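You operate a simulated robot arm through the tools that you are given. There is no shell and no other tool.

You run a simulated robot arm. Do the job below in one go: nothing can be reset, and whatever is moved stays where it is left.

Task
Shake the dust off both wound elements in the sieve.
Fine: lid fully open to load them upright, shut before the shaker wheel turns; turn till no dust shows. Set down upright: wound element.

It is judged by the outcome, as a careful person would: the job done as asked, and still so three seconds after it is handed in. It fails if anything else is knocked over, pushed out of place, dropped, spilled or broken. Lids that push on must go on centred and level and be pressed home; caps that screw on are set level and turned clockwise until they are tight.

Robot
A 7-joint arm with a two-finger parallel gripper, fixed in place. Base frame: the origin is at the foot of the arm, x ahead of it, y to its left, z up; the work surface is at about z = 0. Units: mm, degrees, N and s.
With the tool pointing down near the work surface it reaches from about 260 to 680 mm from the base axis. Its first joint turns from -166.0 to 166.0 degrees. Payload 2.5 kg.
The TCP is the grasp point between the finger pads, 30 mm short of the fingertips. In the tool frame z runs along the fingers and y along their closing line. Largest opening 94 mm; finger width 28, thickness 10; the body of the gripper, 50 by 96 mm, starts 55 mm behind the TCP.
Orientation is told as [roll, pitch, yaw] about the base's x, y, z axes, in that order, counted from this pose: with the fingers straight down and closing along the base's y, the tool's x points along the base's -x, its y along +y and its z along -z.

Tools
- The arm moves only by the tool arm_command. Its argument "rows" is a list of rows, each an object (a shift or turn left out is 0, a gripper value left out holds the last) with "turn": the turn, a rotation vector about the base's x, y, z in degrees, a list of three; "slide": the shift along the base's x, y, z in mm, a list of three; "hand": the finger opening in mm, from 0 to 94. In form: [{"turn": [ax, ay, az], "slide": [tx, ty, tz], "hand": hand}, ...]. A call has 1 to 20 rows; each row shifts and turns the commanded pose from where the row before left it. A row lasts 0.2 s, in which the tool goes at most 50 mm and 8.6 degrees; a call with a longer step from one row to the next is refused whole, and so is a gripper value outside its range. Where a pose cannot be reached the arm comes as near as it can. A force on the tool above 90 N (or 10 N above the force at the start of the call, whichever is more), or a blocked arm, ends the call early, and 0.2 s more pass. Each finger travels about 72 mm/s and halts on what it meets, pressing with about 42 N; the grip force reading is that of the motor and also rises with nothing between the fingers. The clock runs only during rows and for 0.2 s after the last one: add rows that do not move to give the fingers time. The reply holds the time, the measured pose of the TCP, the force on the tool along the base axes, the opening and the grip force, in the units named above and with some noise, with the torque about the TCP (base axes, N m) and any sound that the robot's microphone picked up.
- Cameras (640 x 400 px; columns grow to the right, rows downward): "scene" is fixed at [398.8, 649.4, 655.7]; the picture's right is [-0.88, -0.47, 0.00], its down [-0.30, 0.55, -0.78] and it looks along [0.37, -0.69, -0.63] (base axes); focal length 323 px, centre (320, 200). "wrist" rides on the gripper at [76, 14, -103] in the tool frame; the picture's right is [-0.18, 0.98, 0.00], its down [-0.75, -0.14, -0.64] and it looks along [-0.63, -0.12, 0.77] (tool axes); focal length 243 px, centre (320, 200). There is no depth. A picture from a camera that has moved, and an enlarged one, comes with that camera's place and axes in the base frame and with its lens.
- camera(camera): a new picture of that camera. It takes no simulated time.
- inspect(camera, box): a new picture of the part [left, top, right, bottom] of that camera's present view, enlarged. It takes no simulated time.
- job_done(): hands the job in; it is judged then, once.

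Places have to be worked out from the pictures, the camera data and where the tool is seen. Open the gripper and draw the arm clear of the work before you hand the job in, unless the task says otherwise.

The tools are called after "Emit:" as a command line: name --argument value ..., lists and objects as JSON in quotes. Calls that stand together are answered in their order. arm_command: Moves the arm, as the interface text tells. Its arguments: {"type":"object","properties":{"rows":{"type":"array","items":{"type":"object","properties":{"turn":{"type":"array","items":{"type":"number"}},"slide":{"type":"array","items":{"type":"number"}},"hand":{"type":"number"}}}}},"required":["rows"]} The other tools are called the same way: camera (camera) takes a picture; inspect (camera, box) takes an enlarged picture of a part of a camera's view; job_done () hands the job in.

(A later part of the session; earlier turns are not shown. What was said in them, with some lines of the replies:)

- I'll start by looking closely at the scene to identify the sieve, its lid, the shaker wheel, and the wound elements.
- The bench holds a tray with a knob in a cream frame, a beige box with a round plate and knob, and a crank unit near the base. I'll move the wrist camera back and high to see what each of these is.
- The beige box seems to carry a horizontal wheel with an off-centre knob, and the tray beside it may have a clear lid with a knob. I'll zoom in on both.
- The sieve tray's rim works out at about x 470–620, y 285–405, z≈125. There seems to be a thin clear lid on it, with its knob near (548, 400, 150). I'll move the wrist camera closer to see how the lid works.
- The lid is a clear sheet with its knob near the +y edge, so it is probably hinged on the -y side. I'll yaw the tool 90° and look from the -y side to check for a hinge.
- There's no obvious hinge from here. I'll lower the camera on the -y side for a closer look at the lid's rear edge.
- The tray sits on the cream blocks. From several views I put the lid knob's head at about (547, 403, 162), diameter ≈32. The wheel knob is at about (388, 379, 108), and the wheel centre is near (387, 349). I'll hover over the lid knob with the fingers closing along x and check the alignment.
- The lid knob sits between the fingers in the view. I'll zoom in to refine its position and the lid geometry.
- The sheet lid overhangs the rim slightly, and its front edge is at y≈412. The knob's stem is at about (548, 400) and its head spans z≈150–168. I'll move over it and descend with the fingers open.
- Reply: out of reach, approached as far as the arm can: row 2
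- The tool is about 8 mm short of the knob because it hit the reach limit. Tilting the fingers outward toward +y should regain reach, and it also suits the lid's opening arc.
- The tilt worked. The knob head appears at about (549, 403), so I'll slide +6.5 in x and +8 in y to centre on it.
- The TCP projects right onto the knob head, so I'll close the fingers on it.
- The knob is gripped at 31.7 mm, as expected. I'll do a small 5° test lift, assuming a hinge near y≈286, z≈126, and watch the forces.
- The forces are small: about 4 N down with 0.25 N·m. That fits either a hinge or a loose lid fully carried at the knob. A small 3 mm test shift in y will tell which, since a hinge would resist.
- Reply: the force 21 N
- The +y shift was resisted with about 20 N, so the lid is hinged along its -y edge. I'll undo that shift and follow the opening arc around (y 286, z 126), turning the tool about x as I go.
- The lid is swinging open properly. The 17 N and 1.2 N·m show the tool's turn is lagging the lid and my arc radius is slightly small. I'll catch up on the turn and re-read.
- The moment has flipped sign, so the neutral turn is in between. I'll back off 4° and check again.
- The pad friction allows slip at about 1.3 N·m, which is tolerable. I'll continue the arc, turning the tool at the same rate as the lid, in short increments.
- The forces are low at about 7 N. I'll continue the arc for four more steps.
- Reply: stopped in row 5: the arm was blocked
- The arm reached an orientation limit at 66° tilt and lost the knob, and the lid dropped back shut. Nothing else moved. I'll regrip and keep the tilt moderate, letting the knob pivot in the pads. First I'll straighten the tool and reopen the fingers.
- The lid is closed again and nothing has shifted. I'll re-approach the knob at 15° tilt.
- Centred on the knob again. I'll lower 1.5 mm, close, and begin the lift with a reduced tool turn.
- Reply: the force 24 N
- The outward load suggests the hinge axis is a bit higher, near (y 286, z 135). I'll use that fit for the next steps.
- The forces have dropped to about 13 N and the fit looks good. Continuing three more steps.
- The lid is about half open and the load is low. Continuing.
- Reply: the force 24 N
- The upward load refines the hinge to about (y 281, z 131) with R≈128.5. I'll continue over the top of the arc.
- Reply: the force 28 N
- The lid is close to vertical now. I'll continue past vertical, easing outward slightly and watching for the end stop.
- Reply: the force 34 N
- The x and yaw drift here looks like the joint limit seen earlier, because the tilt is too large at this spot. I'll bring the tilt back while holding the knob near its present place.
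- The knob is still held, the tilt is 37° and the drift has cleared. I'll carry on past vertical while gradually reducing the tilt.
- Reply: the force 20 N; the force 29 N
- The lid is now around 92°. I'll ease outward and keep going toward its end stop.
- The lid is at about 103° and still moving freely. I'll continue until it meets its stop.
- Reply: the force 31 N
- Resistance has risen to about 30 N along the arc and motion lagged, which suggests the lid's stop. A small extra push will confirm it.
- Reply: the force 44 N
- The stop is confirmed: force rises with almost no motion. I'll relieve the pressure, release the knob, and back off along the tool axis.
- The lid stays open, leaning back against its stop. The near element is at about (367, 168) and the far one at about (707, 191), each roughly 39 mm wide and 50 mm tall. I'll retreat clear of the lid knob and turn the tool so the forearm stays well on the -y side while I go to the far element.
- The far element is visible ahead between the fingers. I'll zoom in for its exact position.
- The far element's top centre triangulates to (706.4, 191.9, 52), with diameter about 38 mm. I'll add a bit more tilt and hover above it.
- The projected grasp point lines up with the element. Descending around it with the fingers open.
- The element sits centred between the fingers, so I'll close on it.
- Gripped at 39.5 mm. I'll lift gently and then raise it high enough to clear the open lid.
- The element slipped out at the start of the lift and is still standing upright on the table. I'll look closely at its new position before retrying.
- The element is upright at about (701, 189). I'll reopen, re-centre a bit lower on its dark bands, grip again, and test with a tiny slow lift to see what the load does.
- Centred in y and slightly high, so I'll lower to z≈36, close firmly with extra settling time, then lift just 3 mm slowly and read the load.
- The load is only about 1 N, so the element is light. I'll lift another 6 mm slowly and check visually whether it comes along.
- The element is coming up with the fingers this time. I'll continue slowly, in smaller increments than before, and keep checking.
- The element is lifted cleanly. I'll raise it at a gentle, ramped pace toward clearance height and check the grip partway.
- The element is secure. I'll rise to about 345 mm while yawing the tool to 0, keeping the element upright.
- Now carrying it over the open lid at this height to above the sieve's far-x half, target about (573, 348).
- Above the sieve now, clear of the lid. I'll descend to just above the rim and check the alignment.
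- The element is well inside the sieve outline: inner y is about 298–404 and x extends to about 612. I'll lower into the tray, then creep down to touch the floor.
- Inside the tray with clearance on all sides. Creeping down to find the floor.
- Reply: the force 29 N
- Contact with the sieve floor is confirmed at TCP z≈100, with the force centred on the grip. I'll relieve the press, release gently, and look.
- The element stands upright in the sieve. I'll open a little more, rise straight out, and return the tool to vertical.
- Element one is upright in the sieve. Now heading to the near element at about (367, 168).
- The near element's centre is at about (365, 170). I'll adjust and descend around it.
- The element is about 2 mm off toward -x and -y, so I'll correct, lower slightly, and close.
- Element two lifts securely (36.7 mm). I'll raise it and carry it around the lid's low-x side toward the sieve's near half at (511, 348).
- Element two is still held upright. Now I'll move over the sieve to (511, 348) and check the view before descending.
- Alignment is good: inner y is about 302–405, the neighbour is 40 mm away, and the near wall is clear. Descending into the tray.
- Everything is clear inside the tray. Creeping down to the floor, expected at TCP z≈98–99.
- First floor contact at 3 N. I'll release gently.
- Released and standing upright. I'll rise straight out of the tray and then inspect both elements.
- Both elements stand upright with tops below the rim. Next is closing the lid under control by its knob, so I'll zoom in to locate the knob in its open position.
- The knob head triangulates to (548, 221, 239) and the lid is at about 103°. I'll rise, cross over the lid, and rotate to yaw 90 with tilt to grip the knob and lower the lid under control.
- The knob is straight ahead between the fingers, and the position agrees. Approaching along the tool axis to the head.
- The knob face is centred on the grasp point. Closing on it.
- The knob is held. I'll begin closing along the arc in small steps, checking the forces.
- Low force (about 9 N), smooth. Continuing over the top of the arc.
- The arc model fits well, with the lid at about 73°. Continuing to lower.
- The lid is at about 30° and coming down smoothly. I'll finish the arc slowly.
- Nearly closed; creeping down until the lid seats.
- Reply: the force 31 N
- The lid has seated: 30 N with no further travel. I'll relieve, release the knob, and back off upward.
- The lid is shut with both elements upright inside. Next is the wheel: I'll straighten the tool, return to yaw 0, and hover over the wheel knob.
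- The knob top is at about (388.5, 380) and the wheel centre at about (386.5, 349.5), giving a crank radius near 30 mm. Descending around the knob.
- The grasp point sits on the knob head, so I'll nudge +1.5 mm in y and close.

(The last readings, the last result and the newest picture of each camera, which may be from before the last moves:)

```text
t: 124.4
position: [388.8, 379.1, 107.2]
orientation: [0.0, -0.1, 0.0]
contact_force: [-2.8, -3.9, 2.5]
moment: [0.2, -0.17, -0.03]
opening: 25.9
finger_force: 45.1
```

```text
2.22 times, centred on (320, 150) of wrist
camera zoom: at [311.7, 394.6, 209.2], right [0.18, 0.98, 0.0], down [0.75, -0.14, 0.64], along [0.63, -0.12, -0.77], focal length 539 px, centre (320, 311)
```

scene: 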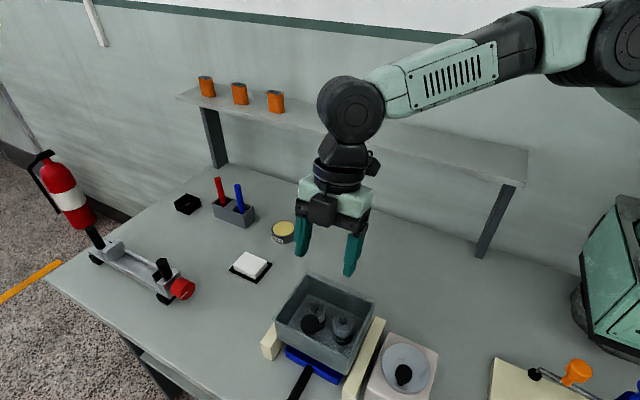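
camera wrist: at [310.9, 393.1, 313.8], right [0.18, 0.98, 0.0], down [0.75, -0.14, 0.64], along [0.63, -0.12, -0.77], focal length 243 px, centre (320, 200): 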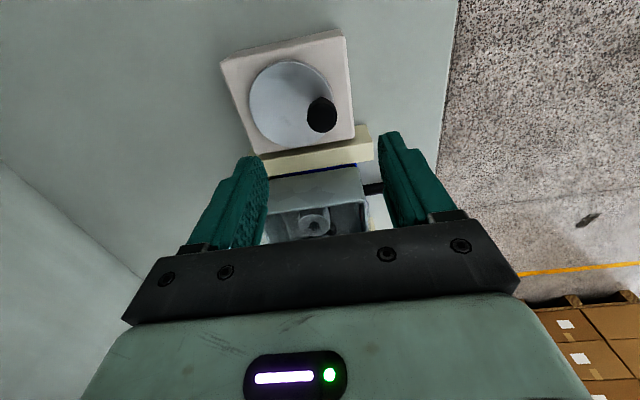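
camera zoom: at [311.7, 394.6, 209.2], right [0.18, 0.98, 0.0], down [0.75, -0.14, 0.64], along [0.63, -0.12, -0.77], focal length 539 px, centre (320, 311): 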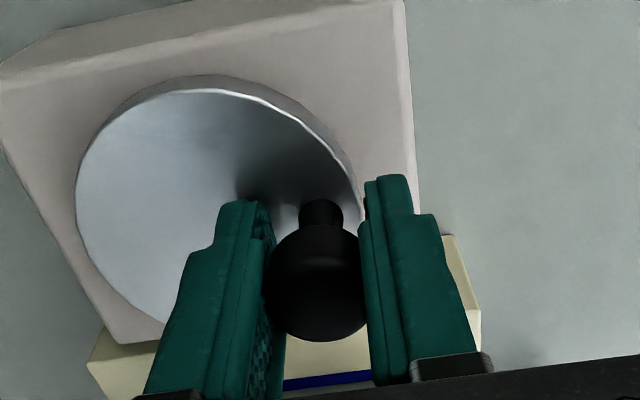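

Gripped at 25.9 mm. I'll test turning the wheel clockwise by 15° along the 30 mm circle and check the force.

Emit:
arm_command --rows '[{"slide": [2.6, -0.3, 0]}, {"slide": [2.6, -0.5, 0]}, {"slide": [2.5, -0.8, 0]}, {"slide": [0, 0, 0]}]'

Emit:
inspect --camera "wrist" --box '[180, 60, 460, 240]'

```text
t: 125.4
position: [397.1, 379.3, 107.2]
orientation: [0.2, -0.1, 0.1]
contact_force: [0.0, 6.5, 1.6]
moment: [-0.22, 0.85, -0.05]
opening: 25.4
finger_force: 45.4
```

```text
2.22 times, centred on (320, 150) of wrist
camera zoom: at [319.4, 393.6, 208.9], right [0.18, 0.98, 0.0], down [0.75, -0.14, 0.64], along [0.63, -0.12, -0.77], focal length 539 px, centre (320, 311)
```

zoom: 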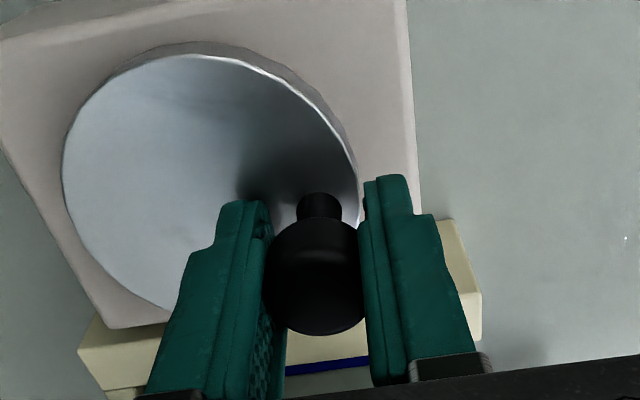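

The wheel turns with low force. Continuing clockwise along the circle.

Emit:
arm_command --rows '[{"slide": [5.7, -3.0, 0]}, {"slide": [4.3, -3.0, 0]}, {"slide": [3.8, -3.8, 0]}, {"slide": [3.0, -4.3, 0]}, {"slide": [0, 0, 0]}]'

Emit:
inspect --camera "wrist" --box '[180, 60, 460, 240]'

Emit:
inspect --camera "scene" --box '[260, 250, 440, 400]'

```text
t: 126.6
position: [416.2, 363.1, 108.7]
orientation: [0.0, -0.4, -0.1]
contact_force: [16.5, 10.5, 11.3]
moment: [0.45, 0.09, -0.1]
opening: 25.5
finger_force: 45.3
```

```text
2.22 times, centred on (320, 150) of wrist
camera zoom: at [340.3, 376.8, 210.5], right [0.19, 0.98, 0.0], down [0.75, -0.14, 0.65], along [0.64, -0.12, -0.76], focal length 539 px, centre (320, 311)
```

zoom: 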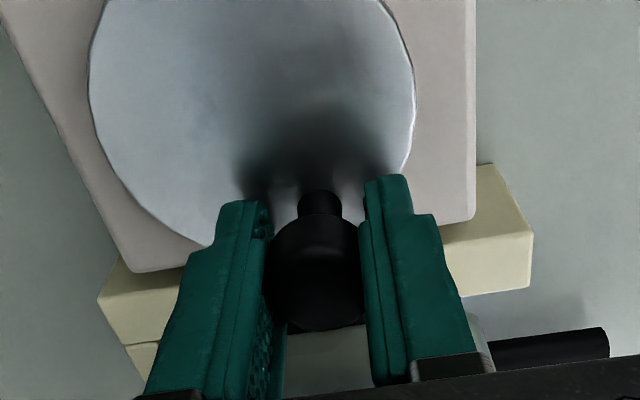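

```text
2.67 times, centred on (350, 325) of scene
camera zoom: at [398.8, 649.4, 655.7], right [-0.88, -0.47, 0.0], down [-0.3, 0.55, -0.78], along [0.37, -0.69, -0.63], focal length 862 px, centre (240, -133)
```

zoom: 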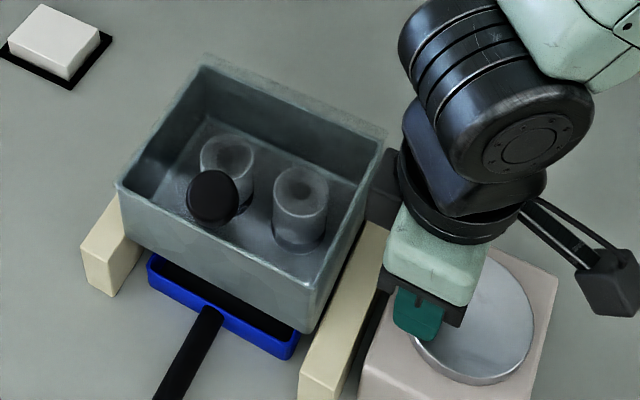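

The radial push (about 19 N) suggests a crank radius nearer 32.5 mm. I'll continue with that radius.

Emit:
arm_command --rows '[{"slide": [4.5, -7.3, 0]}, {"slide": [1.1, -8.4, 0]}, {"slide": [0, 0, 0]}]'

```text
t: 127.4
position: [417.7, 344.8, 104.3]
orientation: [-0.5, 0.3, 0.0]
contact_force: [-4.0, -14.8, 6.8]
moment: [0.27, 1.27, 0.43]
opening: 25.3
finger_force: 45.5
```

Emit:
arm_command --rows '[{"slide": [-1.1, -8.4, 0]}, {"slide": [-3.3, -7.8, 0]}, {"slide": [0, 0, 0]}]'

Emit:
inspect --camera "wrist" --box '[180, 60, 460, 240]'

```text
t: 128.2
position: [412.8, 334.6, 107.1]
orientation: [0.1, 0.0, 0.1]
contact_force: [0.2, 15.3, -2.9]
moment: [-0.26, -0.47, -0.33]
opening: 26.1
finger_force: 45.4
```

```text
2.22 times, centred on (320, 150) of wrist
camera zoom: at [336.5, 347.9, 209.4], right [0.18, 0.98, 0.0], down [0.75, -0.14, 0.64], along [0.63, -0.11, -0.77], focal length 539 px, centre (320, 311)
```

zoom: 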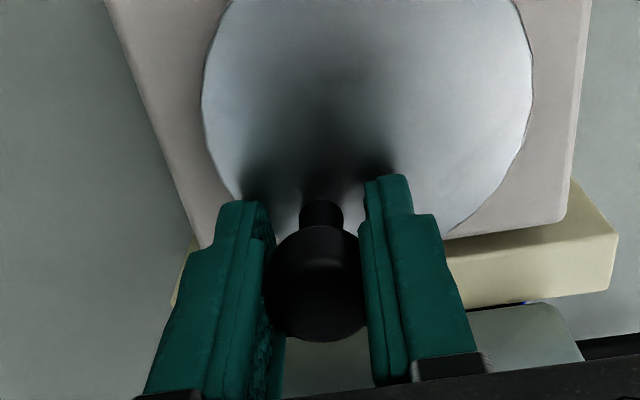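

The wheel follows well. Continuing round the bottom of the circle.

Emit:
arm_command --rows '[{"slide": [-6.2, -5.7, 0]}, {"slide": [-6.4, -4.9, 0]}, {"slide": [-7.5, -3.1, 0]}, {"slide": [-8, -1.1, 0]}, {"slide": [0, 0, 0]}]'

Emit:
inspect --camera "scene" --box '[260, 260, 440, 400]'

```text
t: 129.4
position: [387.1, 319.2, 107.5]
orientation: [0.4, -0.4, 0.1]
contact_force: [17.9, 30.0, -4.8]
moment: [-0.28, 0.19, -0.47]
opening: 26.0
finger_force: 44.9
```

```text
2.86 times, centred on (350, 330) of scene
camera zoom: at [398.8, 649.4, 655.7], right [-0.88, -0.47, 0.0], down [-0.3, 0.55, -0.78], along [0.37, -0.69, -0.63], focal length 923 px, centre (234, -171)
```

zoom: 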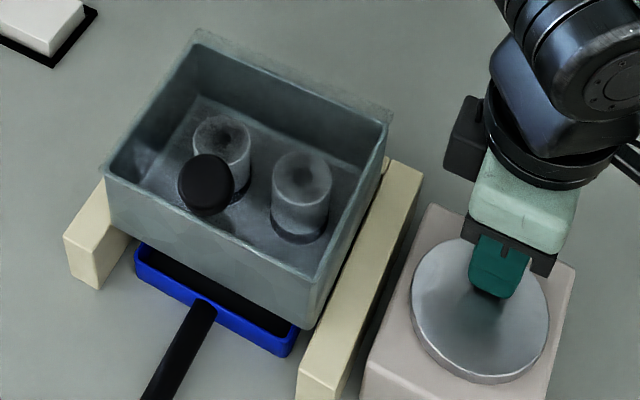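

Half a turn done. I'll refine the circle to centre (387.5, 350.5), R≈29.5, and continue up the other side.

Emit:
arm_command --rows '[{"slide": [-6.6, 3.5, 0]}, {"slide": [-7.1, 3.0, 0]}, {"slide": [-6.2, 4.6, 0]}, {"slide": [-4.6, 6.2, 0]}, {"slide": [0, 0, 0]}]'

Emit:
inspect --camera "wrist" --box '[180, 60, 460, 240]'

```text
t: 130.6
position: [361.9, 334.0, 107.8]
orientation: [-0.3, 0.0, -0.2]
contact_force: [17.1, -13.9, 0.5]
moment: [0.38, -0.3, -0.73]
opening: 25.8
finger_force: 44.7
```

```text
2.22 times, centred on (320, 150) of wrist
camera zoom: at [286.0, 347.4, 209.6], right [0.19, 0.98, 0.0], down [0.75, -0.14, 0.64], along [0.63, -0.12, -0.77], focal length 539 px, centre (320, 311)
```

zoom: 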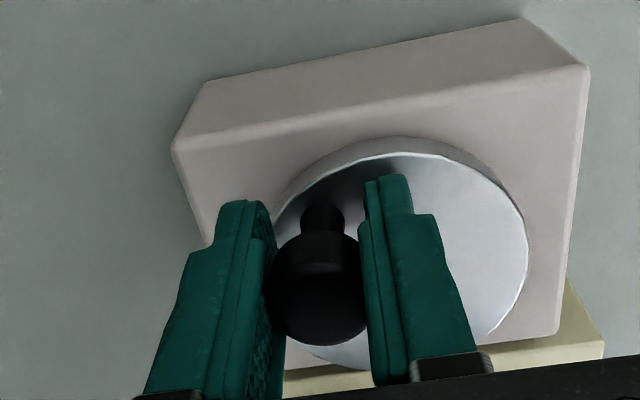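

Drag is about 20 N, mostly tangential, which is as expected. Continuing to complete the first turn.

Emit:
arm_command --rows '[{"slide": [-3, 7.1, 0]}, {"slide": [-1, 7.6, 0]}, {"slide": [1, 7.6, 0]}, {"slide": [3, 7.2, 0]}, {"slide": [4.6, 6.1, 0]}, {"slide": [6.2, 4.6, 0]}, {"slide": [7.1, 3.0, 0]}, {"slide": [7.6, 1.0, 0]}, {"slide": [0, 0, 0]}]'

Emit:
inspect --camera "wrist" --box '[180, 60, 460, 240]'

Emit:
inspect --camera "scene" --box '[270, 270, 390, 360]'

```text
t: 132.6
position: [385.9, 379.4, 106.2]
orientation: [-0.1, 0.3, 0.0]
contact_force: [-15.0, -10.5, -6.6]
moment: [0.12, 0.65, -0.46]
opening: 25.8
finger_force: 44.7
```

```text
2.22 times, centred on (320, 150) of wrist
camera zoom: at [310.0, 394.4, 208.9], right [0.18, 0.98, 0.0], down [0.76, -0.14, 0.64], along [0.63, -0.12, -0.77], focal length 539 px, centre (320, 311)
```

zoom: 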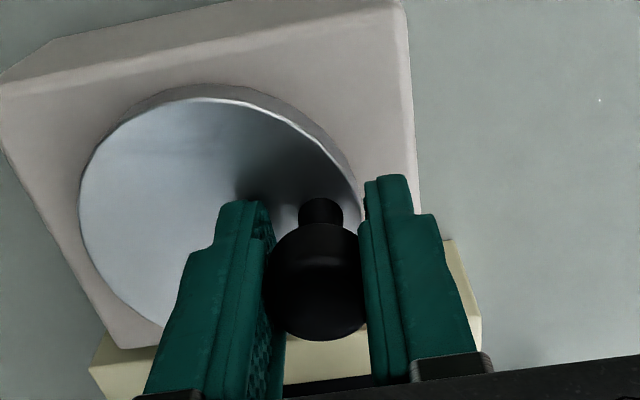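

```text
4.44 times, centred on (330, 315) of scene
camera zoom: at [398.8, 649.4, 655.7], right [-0.88, -0.47, 0.0], down [-0.3, 0.55, -0.78], along [0.37, -0.69, -0.63], focal length 1436 px, centre (276, -311)
```

zoom: 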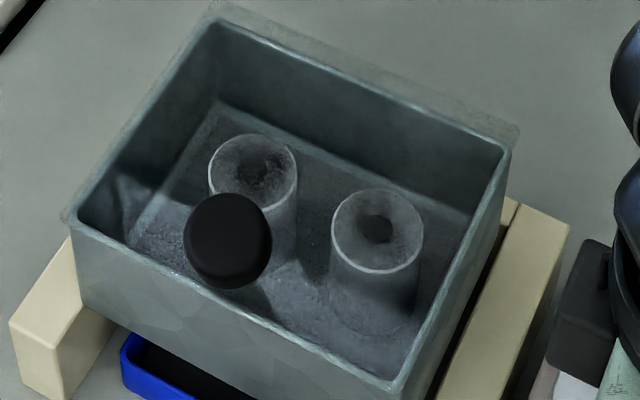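

A full turn is complete, the knob is still gripped, and the dust is already fading from the elements. I'll keep turning and do the next half turn.

Emit:
arm_command --rows '[{"slide": [7.6, -1.0, 0]}, {"slide": [7.1, -3.0, 0]}, {"slide": [6.2, -4.6, 0]}, {"slide": [4.6, -6.1, 0]}, {"slide": [3.0, -7.2, 0]}, {"slide": [1.0, -7.6, 0]}, {"slide": [-1.0, -7.6, 0]}, {"slide": [-3.0, -7.1, 0]}, {"slide": [-4.6, -6.2, 0]}, {"slide": [-6.2, -4.6, 0]}, {"slide": [-7.1, -3.0, 0]}, {"slide": [-7.6, -1.0, 0]}]'

Emit:
arm_command --rows '[{"slide": [-7.6, 1.0, 0]}, {"slide": [-7.1, 3.0, 0]}, {"slide": [-6.2, 4.6, 0]}, {"slide": [-4.6, 6.2, 0]}, {"slide": [-3.0, 7.1, 0]}, {"slide": [-1.0, 7.6, 0]}, {"slide": [1.0, 7.6, 0]}, {"slide": [3.0, 7.2, 0]}, {"slide": [4.6, 6.1, 0]}, {"slide": [6.2, 4.6, 0]}, {"slide": [7.1, 3.0, 0]}, {"slide": [7.6, 1.0, 0]}]'

Emit:
inspect --camera "wrist" --box '[180, 60, 460, 240]'

Emit:
inspect --camera "scene" --box '[270, 270, 390, 360]'

```text
t: 135.2
position: [388.5, 320.1, 107.7]
orientation: [0.1, -0.3, 0.0]
contact_force: [21.5, 15.1, -2.0]
moment: [-0.26, 0.2, -0.61]
opening: 25.7
finger_force: 45.3
```

```text
t: 137.8
position: [385.4, 379.4, 106.2]
orientation: [0.0, 0.3, 0.1]
contact_force: [-15.9, -11.3, -8.0]
moment: [0.13, 0.59, -0.52]
opening: 25.9
finger_force: 45.0
```

```text
2.22 times, centred on (320, 150) of wrist
camera zoom: at [308.7, 394.1, 208.4], right [0.18, 0.98, 0.0], down [0.76, -0.14, 0.64], along [0.63, -0.12, -0.77], focal length 539 px, centre (320, 311)
```

zoom: 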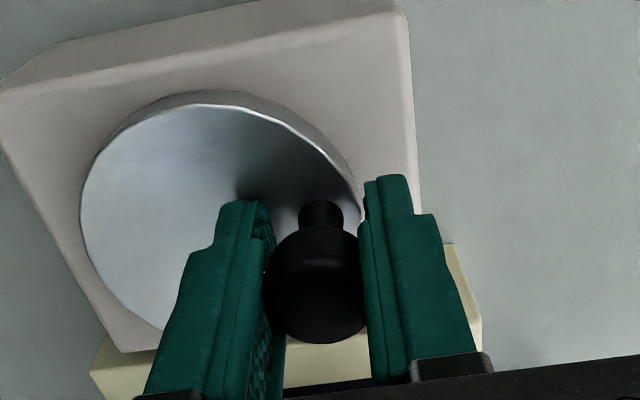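

```text
4.44 times, centred on (330, 315) of scene
camera zoom: at [398.8, 649.4, 655.7], right [-0.88, -0.47, 0.0], down [-0.3, 0.55, -0.78], along [0.37, -0.69, -0.63], focal length 1436 px, centre (276, -311)
```

zoom: 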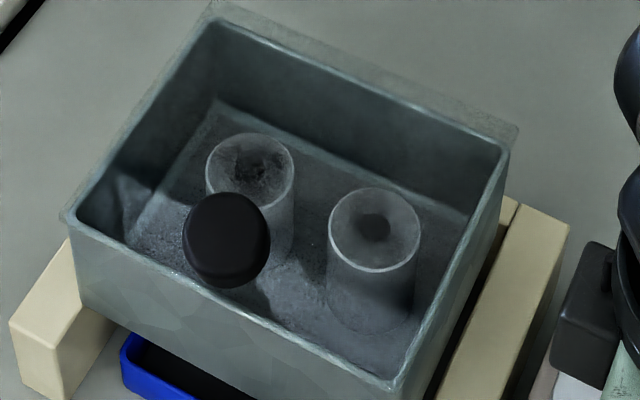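

Two turns are done and the dark bands on the elements have faded. I'll continue with two more turns and compare.

Emit:
arm_command --rows '[{"slide": [7.6, -1.0, 0]}, {"slide": [7.1, -3.0, 0]}, {"slide": [6.2, -4.6, 0]}, {"slide": [4.6, -6.1, 0]}, {"slide": [3.0, -7.2, 0]}, {"slide": [1.0, -7.6, 0]}, {"slide": [-1.0, -7.6, 0]}, {"slide": [-3.0, -7.1, 0]}, {"slide": [-4.6, -6.2, 0]}, {"slide": [-6.2, -4.6, 0]}, {"slide": [-7.1, -3.0, 0]}, {"slide": [-7.6, -1.0, 0]}]'

Emit:
arm_command --rows '[{"slide": [-7.6, 1.0, 0]}, {"slide": [-7.1, 3.0, 0]}, {"slide": [-6.2, 4.6, 0]}, {"slide": [-4.6, 6.2, 0]}, {"slide": [-3.0, 7.1, 0]}, {"slide": [-1.0, 7.6, 0]}, {"slide": [1.0, 7.6, 0]}, {"slide": [3.0, 7.2, 0]}, {"slide": [4.6, 6.1, 0]}, {"slide": [6.2, 4.6, 0]}, {"slide": [7.1, 3.0, 0]}, {"slide": [7.6, 1.0, 0]}]'

Emit:
arm_command --rows '[{"slide": [7.6, -1.0, 0]}, {"slide": [7.1, -3.0, 0]}, {"slide": [6.2, -4.6, 0]}, {"slide": [4.6, -6.1, 0]}, {"slide": [3.0, -7.2, 0]}, {"slide": [1.0, -7.6, 0]}, {"slide": [-1.0, -7.6, 0]}, {"slide": [-3.0, -7.1, 0]}, {"slide": [-4.6, -6.2, 0]}, {"slide": [-6.2, -4.6, 0]}, {"slide": [-7.1, -3.0, 0]}, {"slide": [-7.6, -1.0, 0]}]'

Emit:
arm_command --rows '[{"slide": [-7.6, 1.0, 0]}, {"slide": [-7.1, 3.0, 0]}, {"slide": [-6.2, 4.6, 0]}, {"slide": [-4.6, 6.2, 0]}, {"slide": [-3.0, 7.1, 0]}, {"slide": [-1.0, 7.6, 0]}, {"slide": [1.0, 7.6, 0]}, {"slide": [3.0, 7.2, 0]}, {"slide": [4.6, 6.1, 0]}, {"slide": [6.2, 4.6, 0]}, {"slide": [7.1, 3.0, 0]}, {"slide": [7.6, 1.0, 0]}]'

Emit:
inspect --camera "wrist" --box '[180, 60, 460, 240]'

Emit:
inspect --camera "scene" --box '[270, 270, 390, 360]'

```text
t: 140.4
position: [388.7, 319.7, 108.2]
orientation: [0.2, -0.4, -0.1]
contact_force: [22.4, 10.7, -1.6]
moment: [-0.14, 0.01, -0.61]
opening: 25.8
finger_force: 44.9
```

```text
t: 143.0
position: [387.0, 380.1, 106.2]
orientation: [0.2, -0.2, 0.2]
contact_force: [-3.8, -4.8, -4.0]
moment: [-0.07, -0.6, -0.14]
opening: 25.7
finger_force: 26.9
```

```text
t: 144.0
position: [393.7, 380.5, 106.1]
orientation: [0.6, 1.6, 1.4]
contact_force: [-6.3, -1.3, 5.9]
moment: [-0.53, -0.42, 0.19]
opening: 26.3
finger_force: 45.0
stopped in row 5: the force on the tool passed its limit at 92 N (the readings are from after the stop); the commanded pose is now the measured one
```

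```text
t: 145.1
position: [380.2, 378.9, 104.3]
orientation: [-0.9, 1.0, 0.1]
contact_force: [-3.4, -7.9, 3.9]
moment: [0.87, -0.77, -0.17]
opening: 24.9
finger_force: 44.9
stopped in row 5: the force on the tool passed its limit at 106 N (the readings are from after the stop); the commanded pose is now the measured one
```

```text
2.22 times, centred on (320, 150) of wrist
camera zoom: at [305.4, 395.3, 208.2], right [0.18, 0.98, -0.02], down [0.76, -0.13, 0.63], along [0.62, -0.13, -0.78], focal length 539 px, centre (320, 311)
```

zoom: 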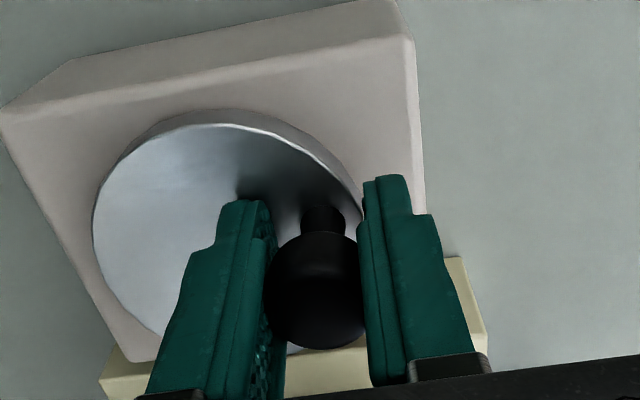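

```text
4.44 times, centred on (330, 315) of scene
camera zoom: at [398.8, 649.4, 655.7], right [-0.88, -0.47, 0.0], down [-0.3, 0.55, -0.78], along [0.37, -0.69, -0.63], focal length 1436 px, centre (276, -311)
```

zoom: 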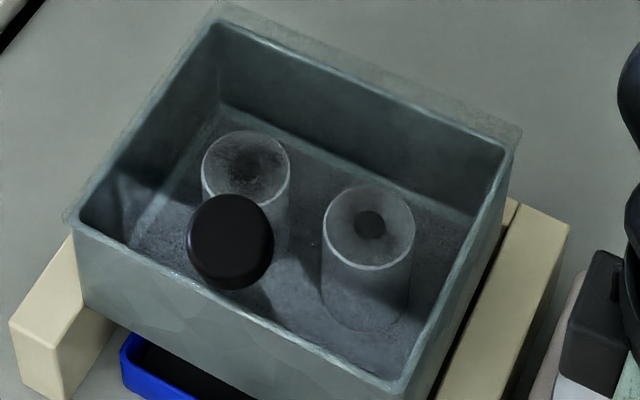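

The last half turn hit the force limit. The wheel stopped near the end of its third turn, possibly an end stop, and the queued motions after it were off-circle. I'll release the knob and look carefully at the state of everything.

Emit:
arm_command --rows '[{"hand": 40}, {"hand": 60}, {"hand": 60}, {"slide": [0, 0, 10]}, {"slide": [0, 0, 30]}, {"slide": [0, 0, 40]}, {"slide": [0, 0, 40]}, {"slide": [0, 0, 0]}]'

Emit:
camera --camera "scene"

Emit:
camera --camera "wrist"

Emit:
inspect --camera "scene" --box '[350, 280, 470, 400]'

```text
t: 146.9
position: [381.4, 378.9, 224.5]
orientation: [-1.0, 1.0, 0.1]
contact_force: [-0.7, -0.1, -1.2]
moment: [0.01, -0.01, -0.01]
opening: 60.2
finger_force: 0.0
```

```text
taken
```

scene: 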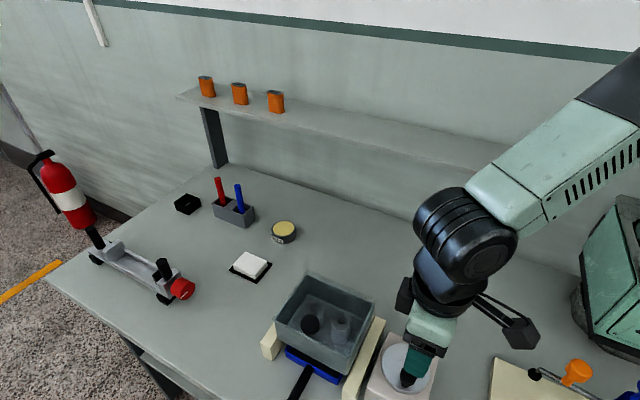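

```text
taken
camera wrist: at [306.1, 395.5, 327.4], right [0.18, 0.98, -0.02], down [0.76, -0.13, 0.63], along [0.62, -0.13, -0.78], focal length 243 px, centre (320, 200)
```

wrist: 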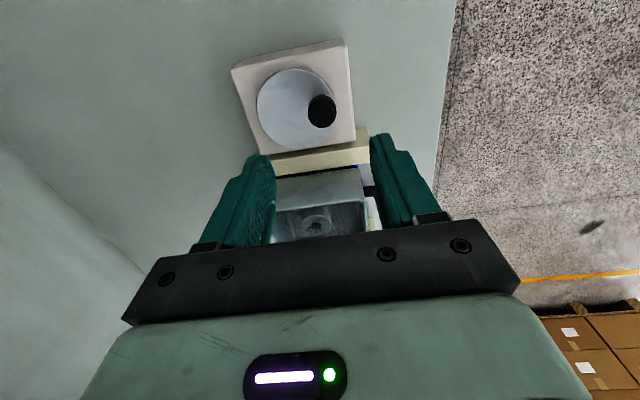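

```text
3.33 times, centred on (410, 340) of scene
camera zoom: at [398.8, 649.4, 655.7], right [-0.88, -0.47, 0.0], down [-0.3, 0.55, -0.78], along [0.37, -0.69, -0.63], focal length 1077 px, centre (20, -267)
```

zoom: 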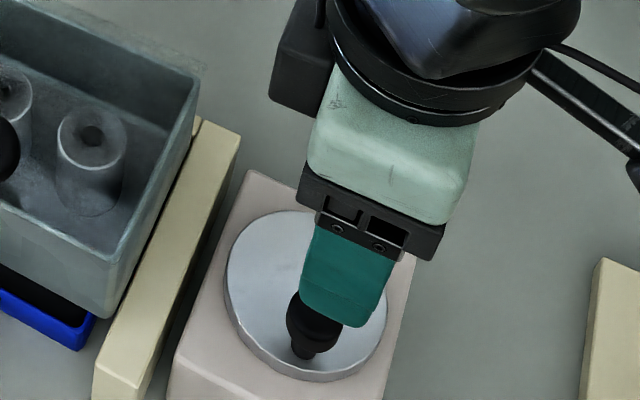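

Nothing has been displaced. I'll move the wrist camera over the sieve for a close look at any remaining dust through the clear lid.

Emit:
arm_command --rows '[{"turn": [1, -1, 0], "slide": [20, -8, 10]}, {"slide": [25, -10, 10]}, {"slide": [25, -10, 10]}, {"slide": [20, -8, 0]}, {"slide": [0, 0, 0]}]'

Emit:
camera --camera "wrist"

Emit:
inspect --camera "wrist" --box '[230, 60, 410, 220]'

Emit:
inspect --camera "scene" --box '[270, 270, 390, 360]'

```text
t: 148.1
position: [470.9, 343.0, 254.4]
orientation: [0.1, 0.0, 0.1]
contact_force: [0.1, 0.2, 0.0]
moment: [0.0, 0.0, 0.04]
opening: 60.2
finger_force: 0.1
```

```text
taken
camera wrist: at [393.1, 357.8, 356.1], right [0.18, 0.98, 0.0], down [0.75, -0.14, 0.64], along [0.63, -0.11, -0.77], focal length 243 px, centre (320, 200)
```

wrist: 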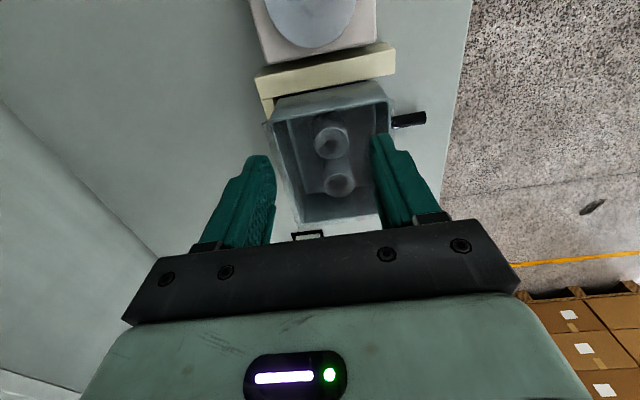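

```text
2.50 times, centred on (320, 140) of wrist
camera zoom: at [393.1, 357.8, 356.1], right [0.18, 0.98, 0.0], down [0.75, -0.14, 0.64], along [0.63, -0.11, -0.77], focal length 606 px, centre (320, 350)
```

zoom: 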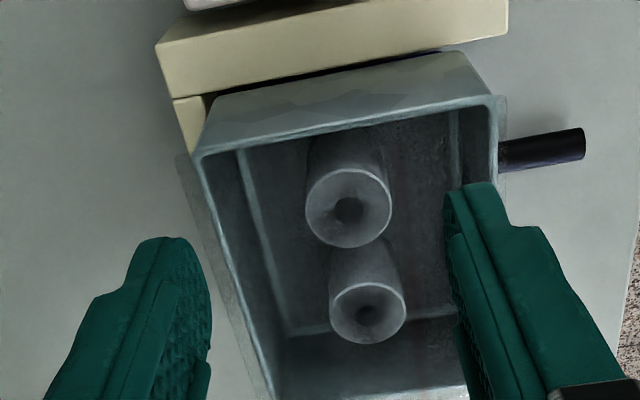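

```text
4.44 times, centred on (330, 315) of scene
camera zoom: at [398.8, 649.4, 655.7], right [-0.88, -0.47, 0.0], down [-0.3, 0.55, -0.78], along [0.37, -0.69, -0.63], focal length 1436 px, centre (276, -311)
```

zoom: 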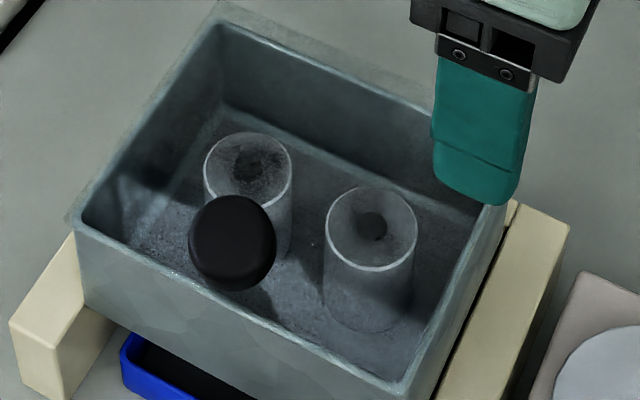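

The dark bands are gone from both elements. I'll zoom closer on each element's top and sides to look for leftover dust.

Emit:
inspect --camera "wrist" --box '[300, 110, 370, 200]'

Emit:
inspect --camera "scene" --box '[300, 290, 360, 340]'

```text
4.44 times, centred on (335, 155) of wrist
camera zoom: at [393.1, 357.8, 356.1], right [0.18, 0.98, 0.0], down [0.75, -0.14, 0.64], along [0.63, -0.11, -0.77], focal length 1078 px, centre (253, 400)
```

zoom: 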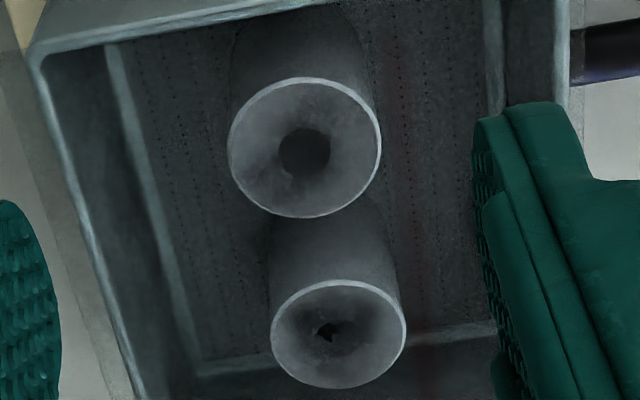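

```text
8.00 times, centred on (330, 315) of scene
camera zoom: at [398.8, 649.4, 655.7], right [-0.88, -0.47, 0.0], down [-0.3, 0.55, -0.78], along [0.37, -0.69, -0.63], focal length 2585 px, centre (240, -720)
```

zoom: 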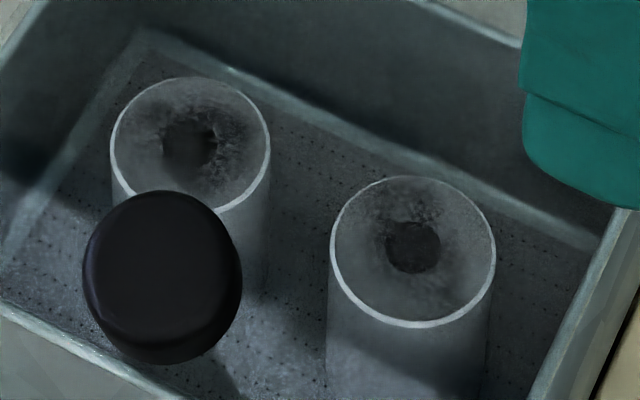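

Only the hole and faint mottling show now. I'll go to the same viewpoint I used before shaking to compare like for like.

Emit:
arm_command --rows '[{"slide": [10, 1, 20]}, {"slide": [15, 1, 30]}, {"slide": [16, 2, 32]}, {"slide": [0, 0, 0]}]'

Emit:
inspect --camera "wrist" --box '[160, 50, 300, 210]'

Emit:
inspect --camera "wrist" --box '[280, 40, 380, 150]'

```text
t: 149.1
position: [509.4, 349.2, 338.1]
orientation: [0.0, 0.0, 0.1]
contact_force: [0.8, -0.9, -0.6]
moment: [0.03, 0.03, 0.03]
opening: 59.8
finger_force: 0.0
```

```text
2.50 times, centred on (230, 130) of wrist
camera zoom: at [434.3, 364.1, 439.8], right [0.18, 0.98, 0.0], down [0.75, -0.14, 0.64], along [0.63, -0.12, -0.77], focal length 606 px, centre (545, 375)
```

zoom: 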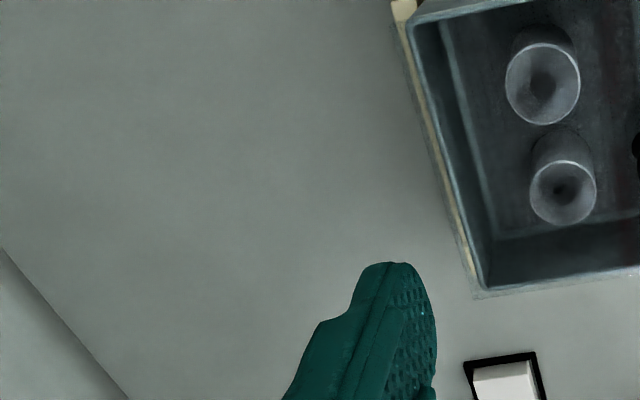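

```text
3.64 times, centred on (330, 95) of wrist
camera zoom: at [434.3, 364.1, 439.8], right [0.18, 0.98, 0.0], down [0.75, -0.14, 0.64], along [0.63, -0.12, -0.77], focal length 882 px, centre (284, 582)
```

zoom: 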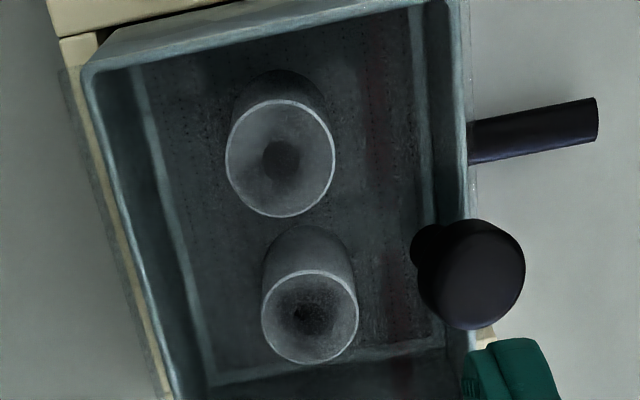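

The bands have vanished on both. For certainty about the tops, I'll bring the camera closer above the lid.

Emit:
arm_command --rows '[{"slide": [-5, -3, -35]}, {"slide": [-5, -3, -35]}, {"slide": [-5, -3, -35]}, {"slide": [-5, -3, -30]}, {"slide": [0, 0, -15]}, {"slide": [0, 0, 0]}]'

Emit:
inspect --camera "wrist" --box '[250, 50, 400, 190]'

Emit:
inspect --camera "wrist" --box '[290, 80, 360, 150]'

```text
t: 150.5
position: [491.9, 335.5, 188.1]
orientation: [0.1, 0.0, 0.2]
contact_force: [-1.8, -0.1, 0.0]
moment: [-0.02, -0.02, -0.01]
opening: 60.0
finger_force: 0.1
```

```text
2.86 times, centred on (325, 120) of wrist
camera zoom: at [414.8, 350.0, 290.1], right [0.18, 0.98, 0.0], down [0.75, -0.14, 0.64], along [0.63, -0.12, -0.77], focal length 693 px, centre (306, 429)
```

zoom: 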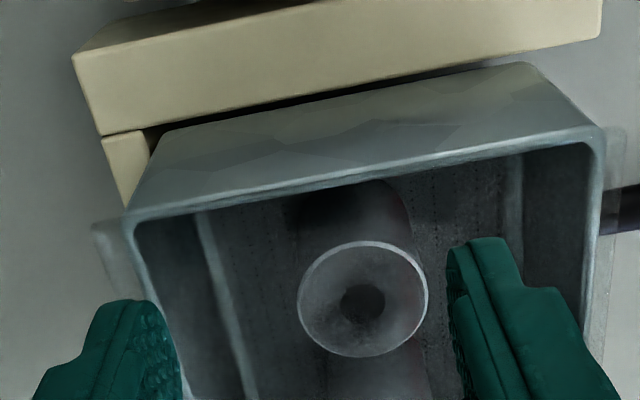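

```text
5.71 times, centred on (325, 115) of wrist
camera zoom: at [414.8, 350.0, 290.1], right [0.18, 0.98, 0.0], down [0.75, -0.14, 0.64], along [0.63, -0.12, -0.77], focal length 1386 px, centre (291, 686)
```

zoom: 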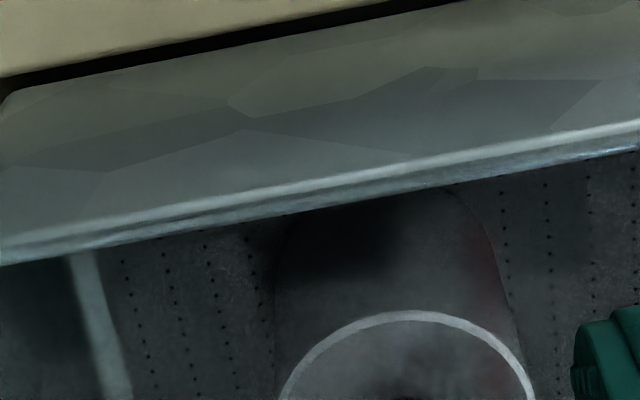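

The bodies are clean: the two dark dust bands are gone on both, and the elements haven't moved. For extra assurance I'll give the wheel one more turn, counter-clockwise because the clockwise side reached its end, and watch for any change. First I'll return over the wheel knob.

Emit:
arm_command --rows '[{"slide": [-20, 4, 25]}, {"slide": [-30, 12, 0]}, {"slide": [-32, 14, 0]}, {"slide": [-30, 14, 0]}, {"slide": [0, 0, 0]}]'

Emit:
inspect --camera "wrist" --box '[210, 20, 390, 170]'

```text
t: 151.7
position: [377.3, 379.5, 211.1]
orientation: [0.1, -0.1, 0.2]
contact_force: [-0.1, -0.5, 0.4]
moment: [-0.02, -0.02, 0.01]
opening: 60.0
finger_force: 0.2
```

```text
2.67 times, centred on (300, 95) of wrist
camera zoom: at [302.0, 394.3, 313.6], right [0.18, 0.98, 0.0], down [0.75, -0.14, 0.64], along [0.63, -0.12, -0.77], focal length 647 px, centre (373, 480)
```

zoom: 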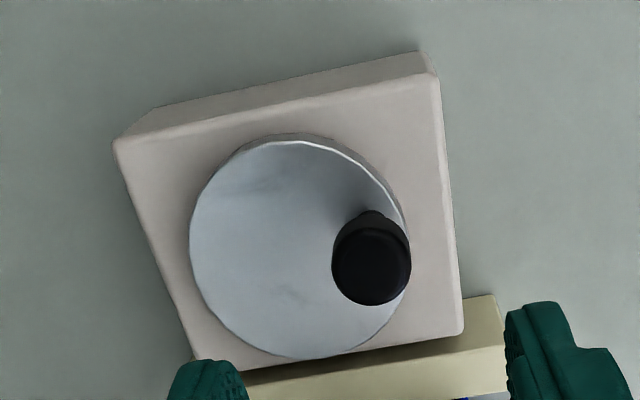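

The knob is at about (381, 379). Descending and gripping it.

Emit:
arm_command --rows '[{"slide": [3.5, -0.5, -30]}, {"slide": [0, 0, -30]}, {"slide": [0, 0, -25]}, {"slide": [0, 0, -13]}, {"slide": [0, 0, -6]}, {"slide": [0, 0, 0], "hand": 40}, {"hand": 15}, {"hand": 15}, {"hand": 15}, {"slide": [0, 0, 0]}]'

Emit:
inspect --camera "wrist" --box '[180, 60, 460, 240]'

```text
t: 153.9
position: [382.3, 379.3, 107.4]
orientation: [0.1, 0.0, 0.1]
contact_force: [0.2, 0.0, -3.7]
moment: [-0.12, -0.3, 0.01]
opening: 24.8
finger_force: 44.8
```

```text
2.22 times, centred on (320, 150) of wrist
camera zoom: at [306.0, 393.3, 208.7], right [0.18, 0.98, 0.0], down [0.75, -0.14, 0.64], along [0.63, -0.12, -0.77], focal length 539 px, centre (320, 311)
```

zoom: 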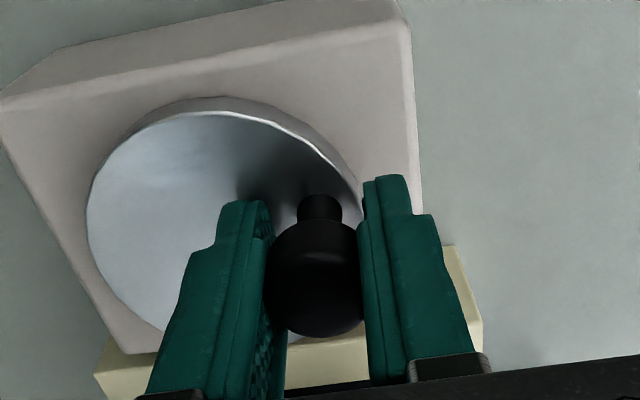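

Emit:
arm_command --rows '[{"slide": [-7.7, -2.4, 0]}, {"slide": [-6.4, -4.2, 0]}, {"slide": [-5.2, -5.6, 0]}, {"slide": [-3.5, -6.8, 0]}, {"slide": [0, 0, 0]}]'

Emit:
inspect --camera "scene" --box '[270, 270, 390, 360]'

```text
t: 155.1
position: [360.4, 361.3, 108.9]
orientation: [0.2, 0.0, 0.2]
contact_force: [-2.4, 8.7, 9.2]
moment: [-0.07, -0.27, 0.25]
opening: 25.4
finger_force: 44.6
```

```text
4.44 times, centred on (330, 315) of scene
camera zoom: at [398.8, 649.4, 655.7], right [-0.88, -0.47, 0.0], down [-0.3, 0.55, -0.78], along [0.37, -0.69, -0.63], focal length 1436 px, centre (276, -311)
```

zoom: 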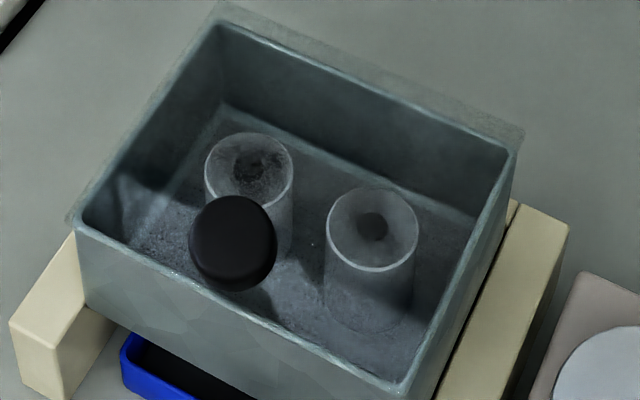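

It turns freely this way (under 10 N). Continuing the turn.

Emit:
arm_command --rows '[{"slide": [-1.7, -7.4, 0]}, {"slide": [0.3, -7.7, 0]}, {"slide": [2.3, -7.3, 0]}, {"slide": [4.2, -6.4, 0]}, {"slide": [5.6, -5.2, 0]}, {"slide": [6.8, -3.5, 0]}, {"slide": [7.4, -1.7, 0]}, {"slide": [7.7, 0.3, 0]}, {"slide": [0, 0, 0]}]'

Emit:
inspect --camera "scene" --box '[270, 270, 390, 360]'

```text
t: 157.1
position: [392.1, 320.9, 106.4]
orientation: [-0.2, 0.2, 0.1]
contact_force: [-10.0, 6.1, -4.4]
moment: [0.3, 0.72, 0.27]
opening: 25.8
finger_force: 44.5
```

```text
4.44 times, centred on (330, 315) of scene
camera zoom: at [398.8, 649.4, 655.7], right [-0.88, -0.47, 0.0], down [-0.3, 0.55, -0.78], along [0.37, -0.69, -0.63], focal length 1436 px, centre (276, -311)
```

zoom: 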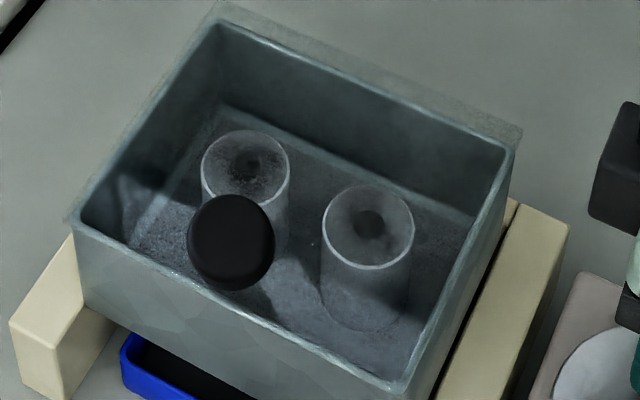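

No change in appearance: the clean state is stable, and the hole and mottling are just the end-face look. I'll finish this full turn, then release.

Emit:
arm_command --rows '[{"slide": [7.3, 2.3, 0]}, {"slide": [6.4, 4.2, 0]}, {"slide": [5.2, 5.6, 0]}, {"slide": [3.5, 6.8, 0]}, {"slide": [1.7, 7.4, 0]}, {"slide": [-0.3, 7.7, 0]}, {"slide": [-2.3, 7.3, 0]}, {"slide": [-4.2, 6.4, 0]}, {"slide": [-5.6, 5.2, 0]}, {"slide": [-6.8, 3.5, 0]}, {"slide": [-7.4, 1.7, 0]}, {"slide": [0, 0, 0]}]'

Emit:
inspect --camera "scene" --box '[260, 260, 440, 400]'

```text
t: 159.7
position: [390.6, 379.1, 108.6]
orientation: [0.2, -0.2, 0.1]
contact_force: [21.7, -2.3, -2.1]
moment: [-0.32, -0.68, 0.62]
opening: 25.5
finger_force: 45.0
```

```text
2.86 times, centred on (350, 330) of scene
camera zoom: at [398.8, 649.4, 655.7], right [-0.88, -0.47, 0.0], down [-0.3, 0.55, -0.78], along [0.37, -0.69, -0.63], focal length 923 px, centre (234, -171)
```

zoom: 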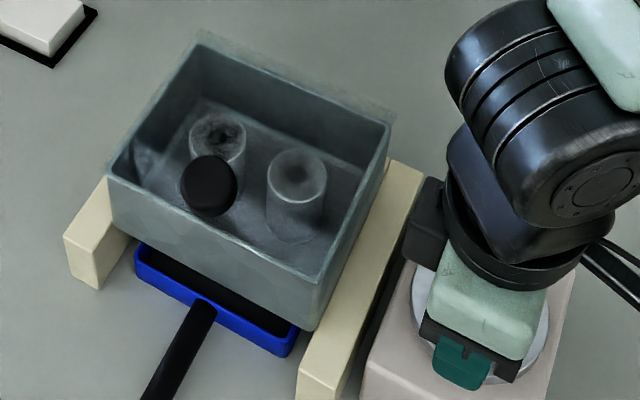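

The turn is complete with both elements clean and upright. Releasing the wheel knob and drawing the arm clear.

Emit:
arm_command --rows '[{"slide": [1, 0, 0]}, {"hand": 40}, {"hand": 60}, {"hand": 60}, {"slide": [0, 0, 10]}, {"slide": [0, 0, 30]}, {"slide": [0, 0, 40]}, {"slide": [-5, -20, 45]}, {"slide": [-5, -30, 40]}, {"slide": [-5, -35, 35]}, {"slide": [-5, -40, 25]}, {"slide": [-5, -40, 20]}, {"hand": 90}, {"slide": [0, 0, 0]}]'

Emit:
camera --camera "scene"

Emit:
inspect --camera "scene" --box '[260, 250, 440, 400]'

Emit:
camera --camera "wrist"

```text
refused: row 9 steps farther than a row can; nothing moved
```

```text
taken
```

scene: 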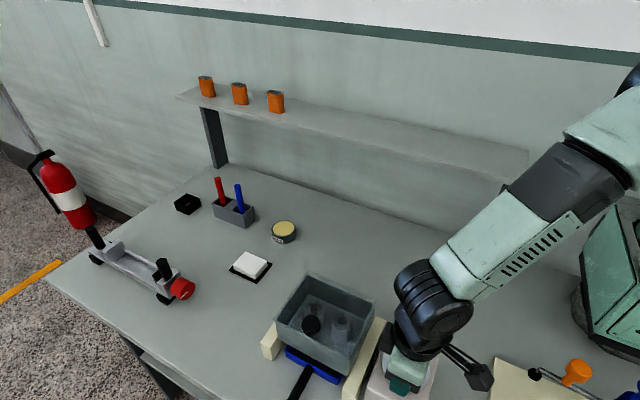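

```text
2.67 times, centred on (350, 325) of scene
camera zoom: at [398.8, 649.4, 655.7], right [-0.88, -0.47, 0.0], down [-0.3, 0.55, -0.78], along [0.37, -0.69, -0.63], focal length 862 px, centre (240, -133)
```

zoom: 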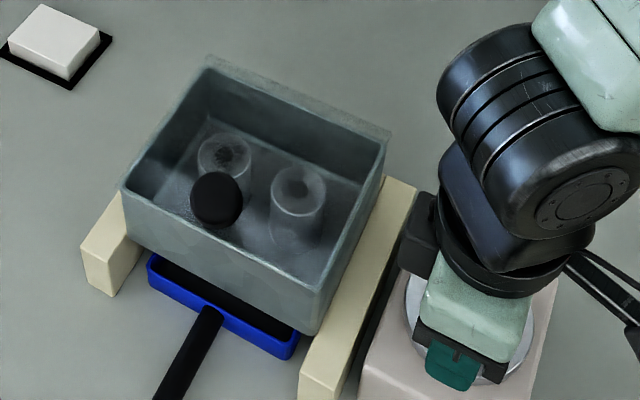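

```text
taken
camera wrist: at [313.5, 393.7, 210.4], right [0.18, 0.98, 0.0], down [0.75, -0.14, 0.64], along [0.63, -0.11, -0.76], focal length 243 px, centre (320, 200)
```

wrist: 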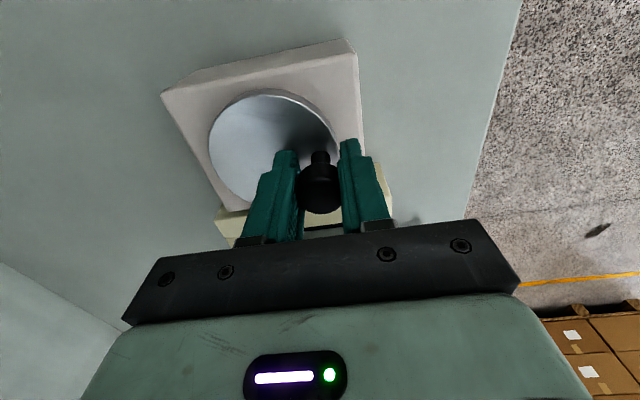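

One row was too long, so the call was refused. I'll resend it with shorter steps.

Emit:
arm_command --rows '[{"slide": [1, 0, 0]}, {"hand": 40}, {"hand": 60}, {"hand": 60}, {"slide": [0, 0, 10]}, {"slide": [0, 0, 30]}, {"slide": [0, 0, 40]}, {"slide": [-5, -20, 38]}, {"slide": [-5, -25, 35]}, {"slide": [-5, -30, 30]}, {"slide": [-5, -35, 20]}, {"slide": [-5, -35, 20]}, {"hand": 90}, {"slide": [0, 0, 0]}]'

Emit:
camera --camera "scene"

Emit:
inspect --camera "scene" --box '[260, 250, 440, 400]'

Emit:
camera --camera "wrist"

```text
t: 162.7
position: [366.6, 231.4, 330.1]
orientation: [0.1, 0.0, 0.1]
contact_force: [0.1, 0.2, -0.7]
moment: [-0.01, -0.01, 0.01]
opening: 89.7
finger_force: 0.1
```

```text
taken
```

scene: 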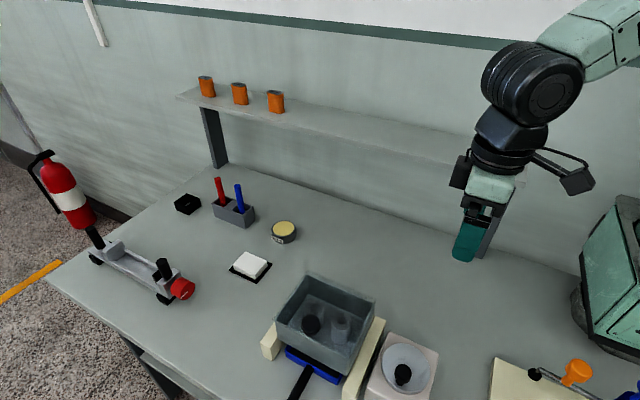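

```text
2.67 times, centred on (350, 325) of scene
camera zoom: at [398.8, 649.4, 655.7], right [-0.88, -0.47, 0.0], down [-0.3, 0.55, -0.78], along [0.37, -0.69, -0.63], focal length 862 px, centre (240, -133)
```

zoom: 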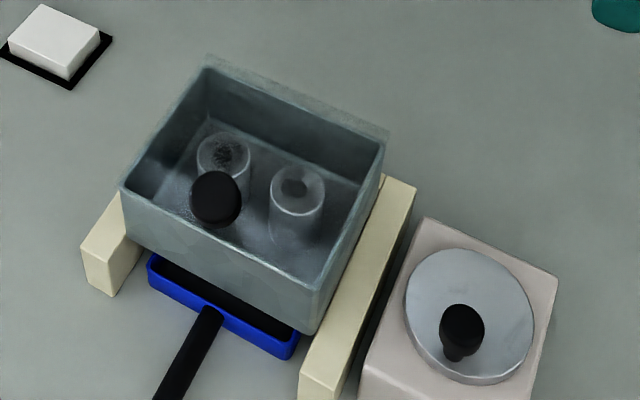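

```text
taken
camera wrist: at [291.2, 246.3, 432.2], right [0.18, 0.98, 0.0], down [0.75, -0.14, 0.64], along [0.63, -0.12, -0.77], focal length 243 px, centre (320, 200)
```

wrist: 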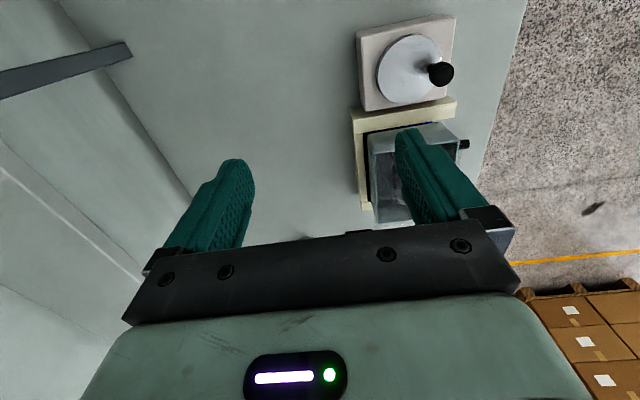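

The lid is shut and both elements stand upright and clean in the sieve. The wheel knob is released, nothing else has been disturbed, and the arm is clear with the gripper open. Handing in.

Emit:
job_done

```text
The job is handed in.
```

I loaded both wound elements upright in the sieve with the lid fully open. Then I shut the lid and turned the shaker wheel until their dark dust bands were gone. Faint mottling around each end-face hole is still visible. It didn't change with further turning, so I took it to be the surface itself rather than dust.

- **Turning:** I gave the wheel three full clockwise turns. It then stopped against about 92 N, apparently an end stop. I followed with nearly one full turn counter-clockwise, and the elements' appearance didn't change.
- **Final state:** The elements are still in the sieve, standing upright with the lid shut. I left them there because you didn't ask for them to be taken out. Nothing else on the bench looks moved, and the arm is clear with the gripper open.
- **Slips along the way:** I lost the lid knob on the first try at opening it, and the empty lid dropped shut. The far element also slipped out of the grip once during lifting, but it stayed upright on the table. I saw no damage from either.
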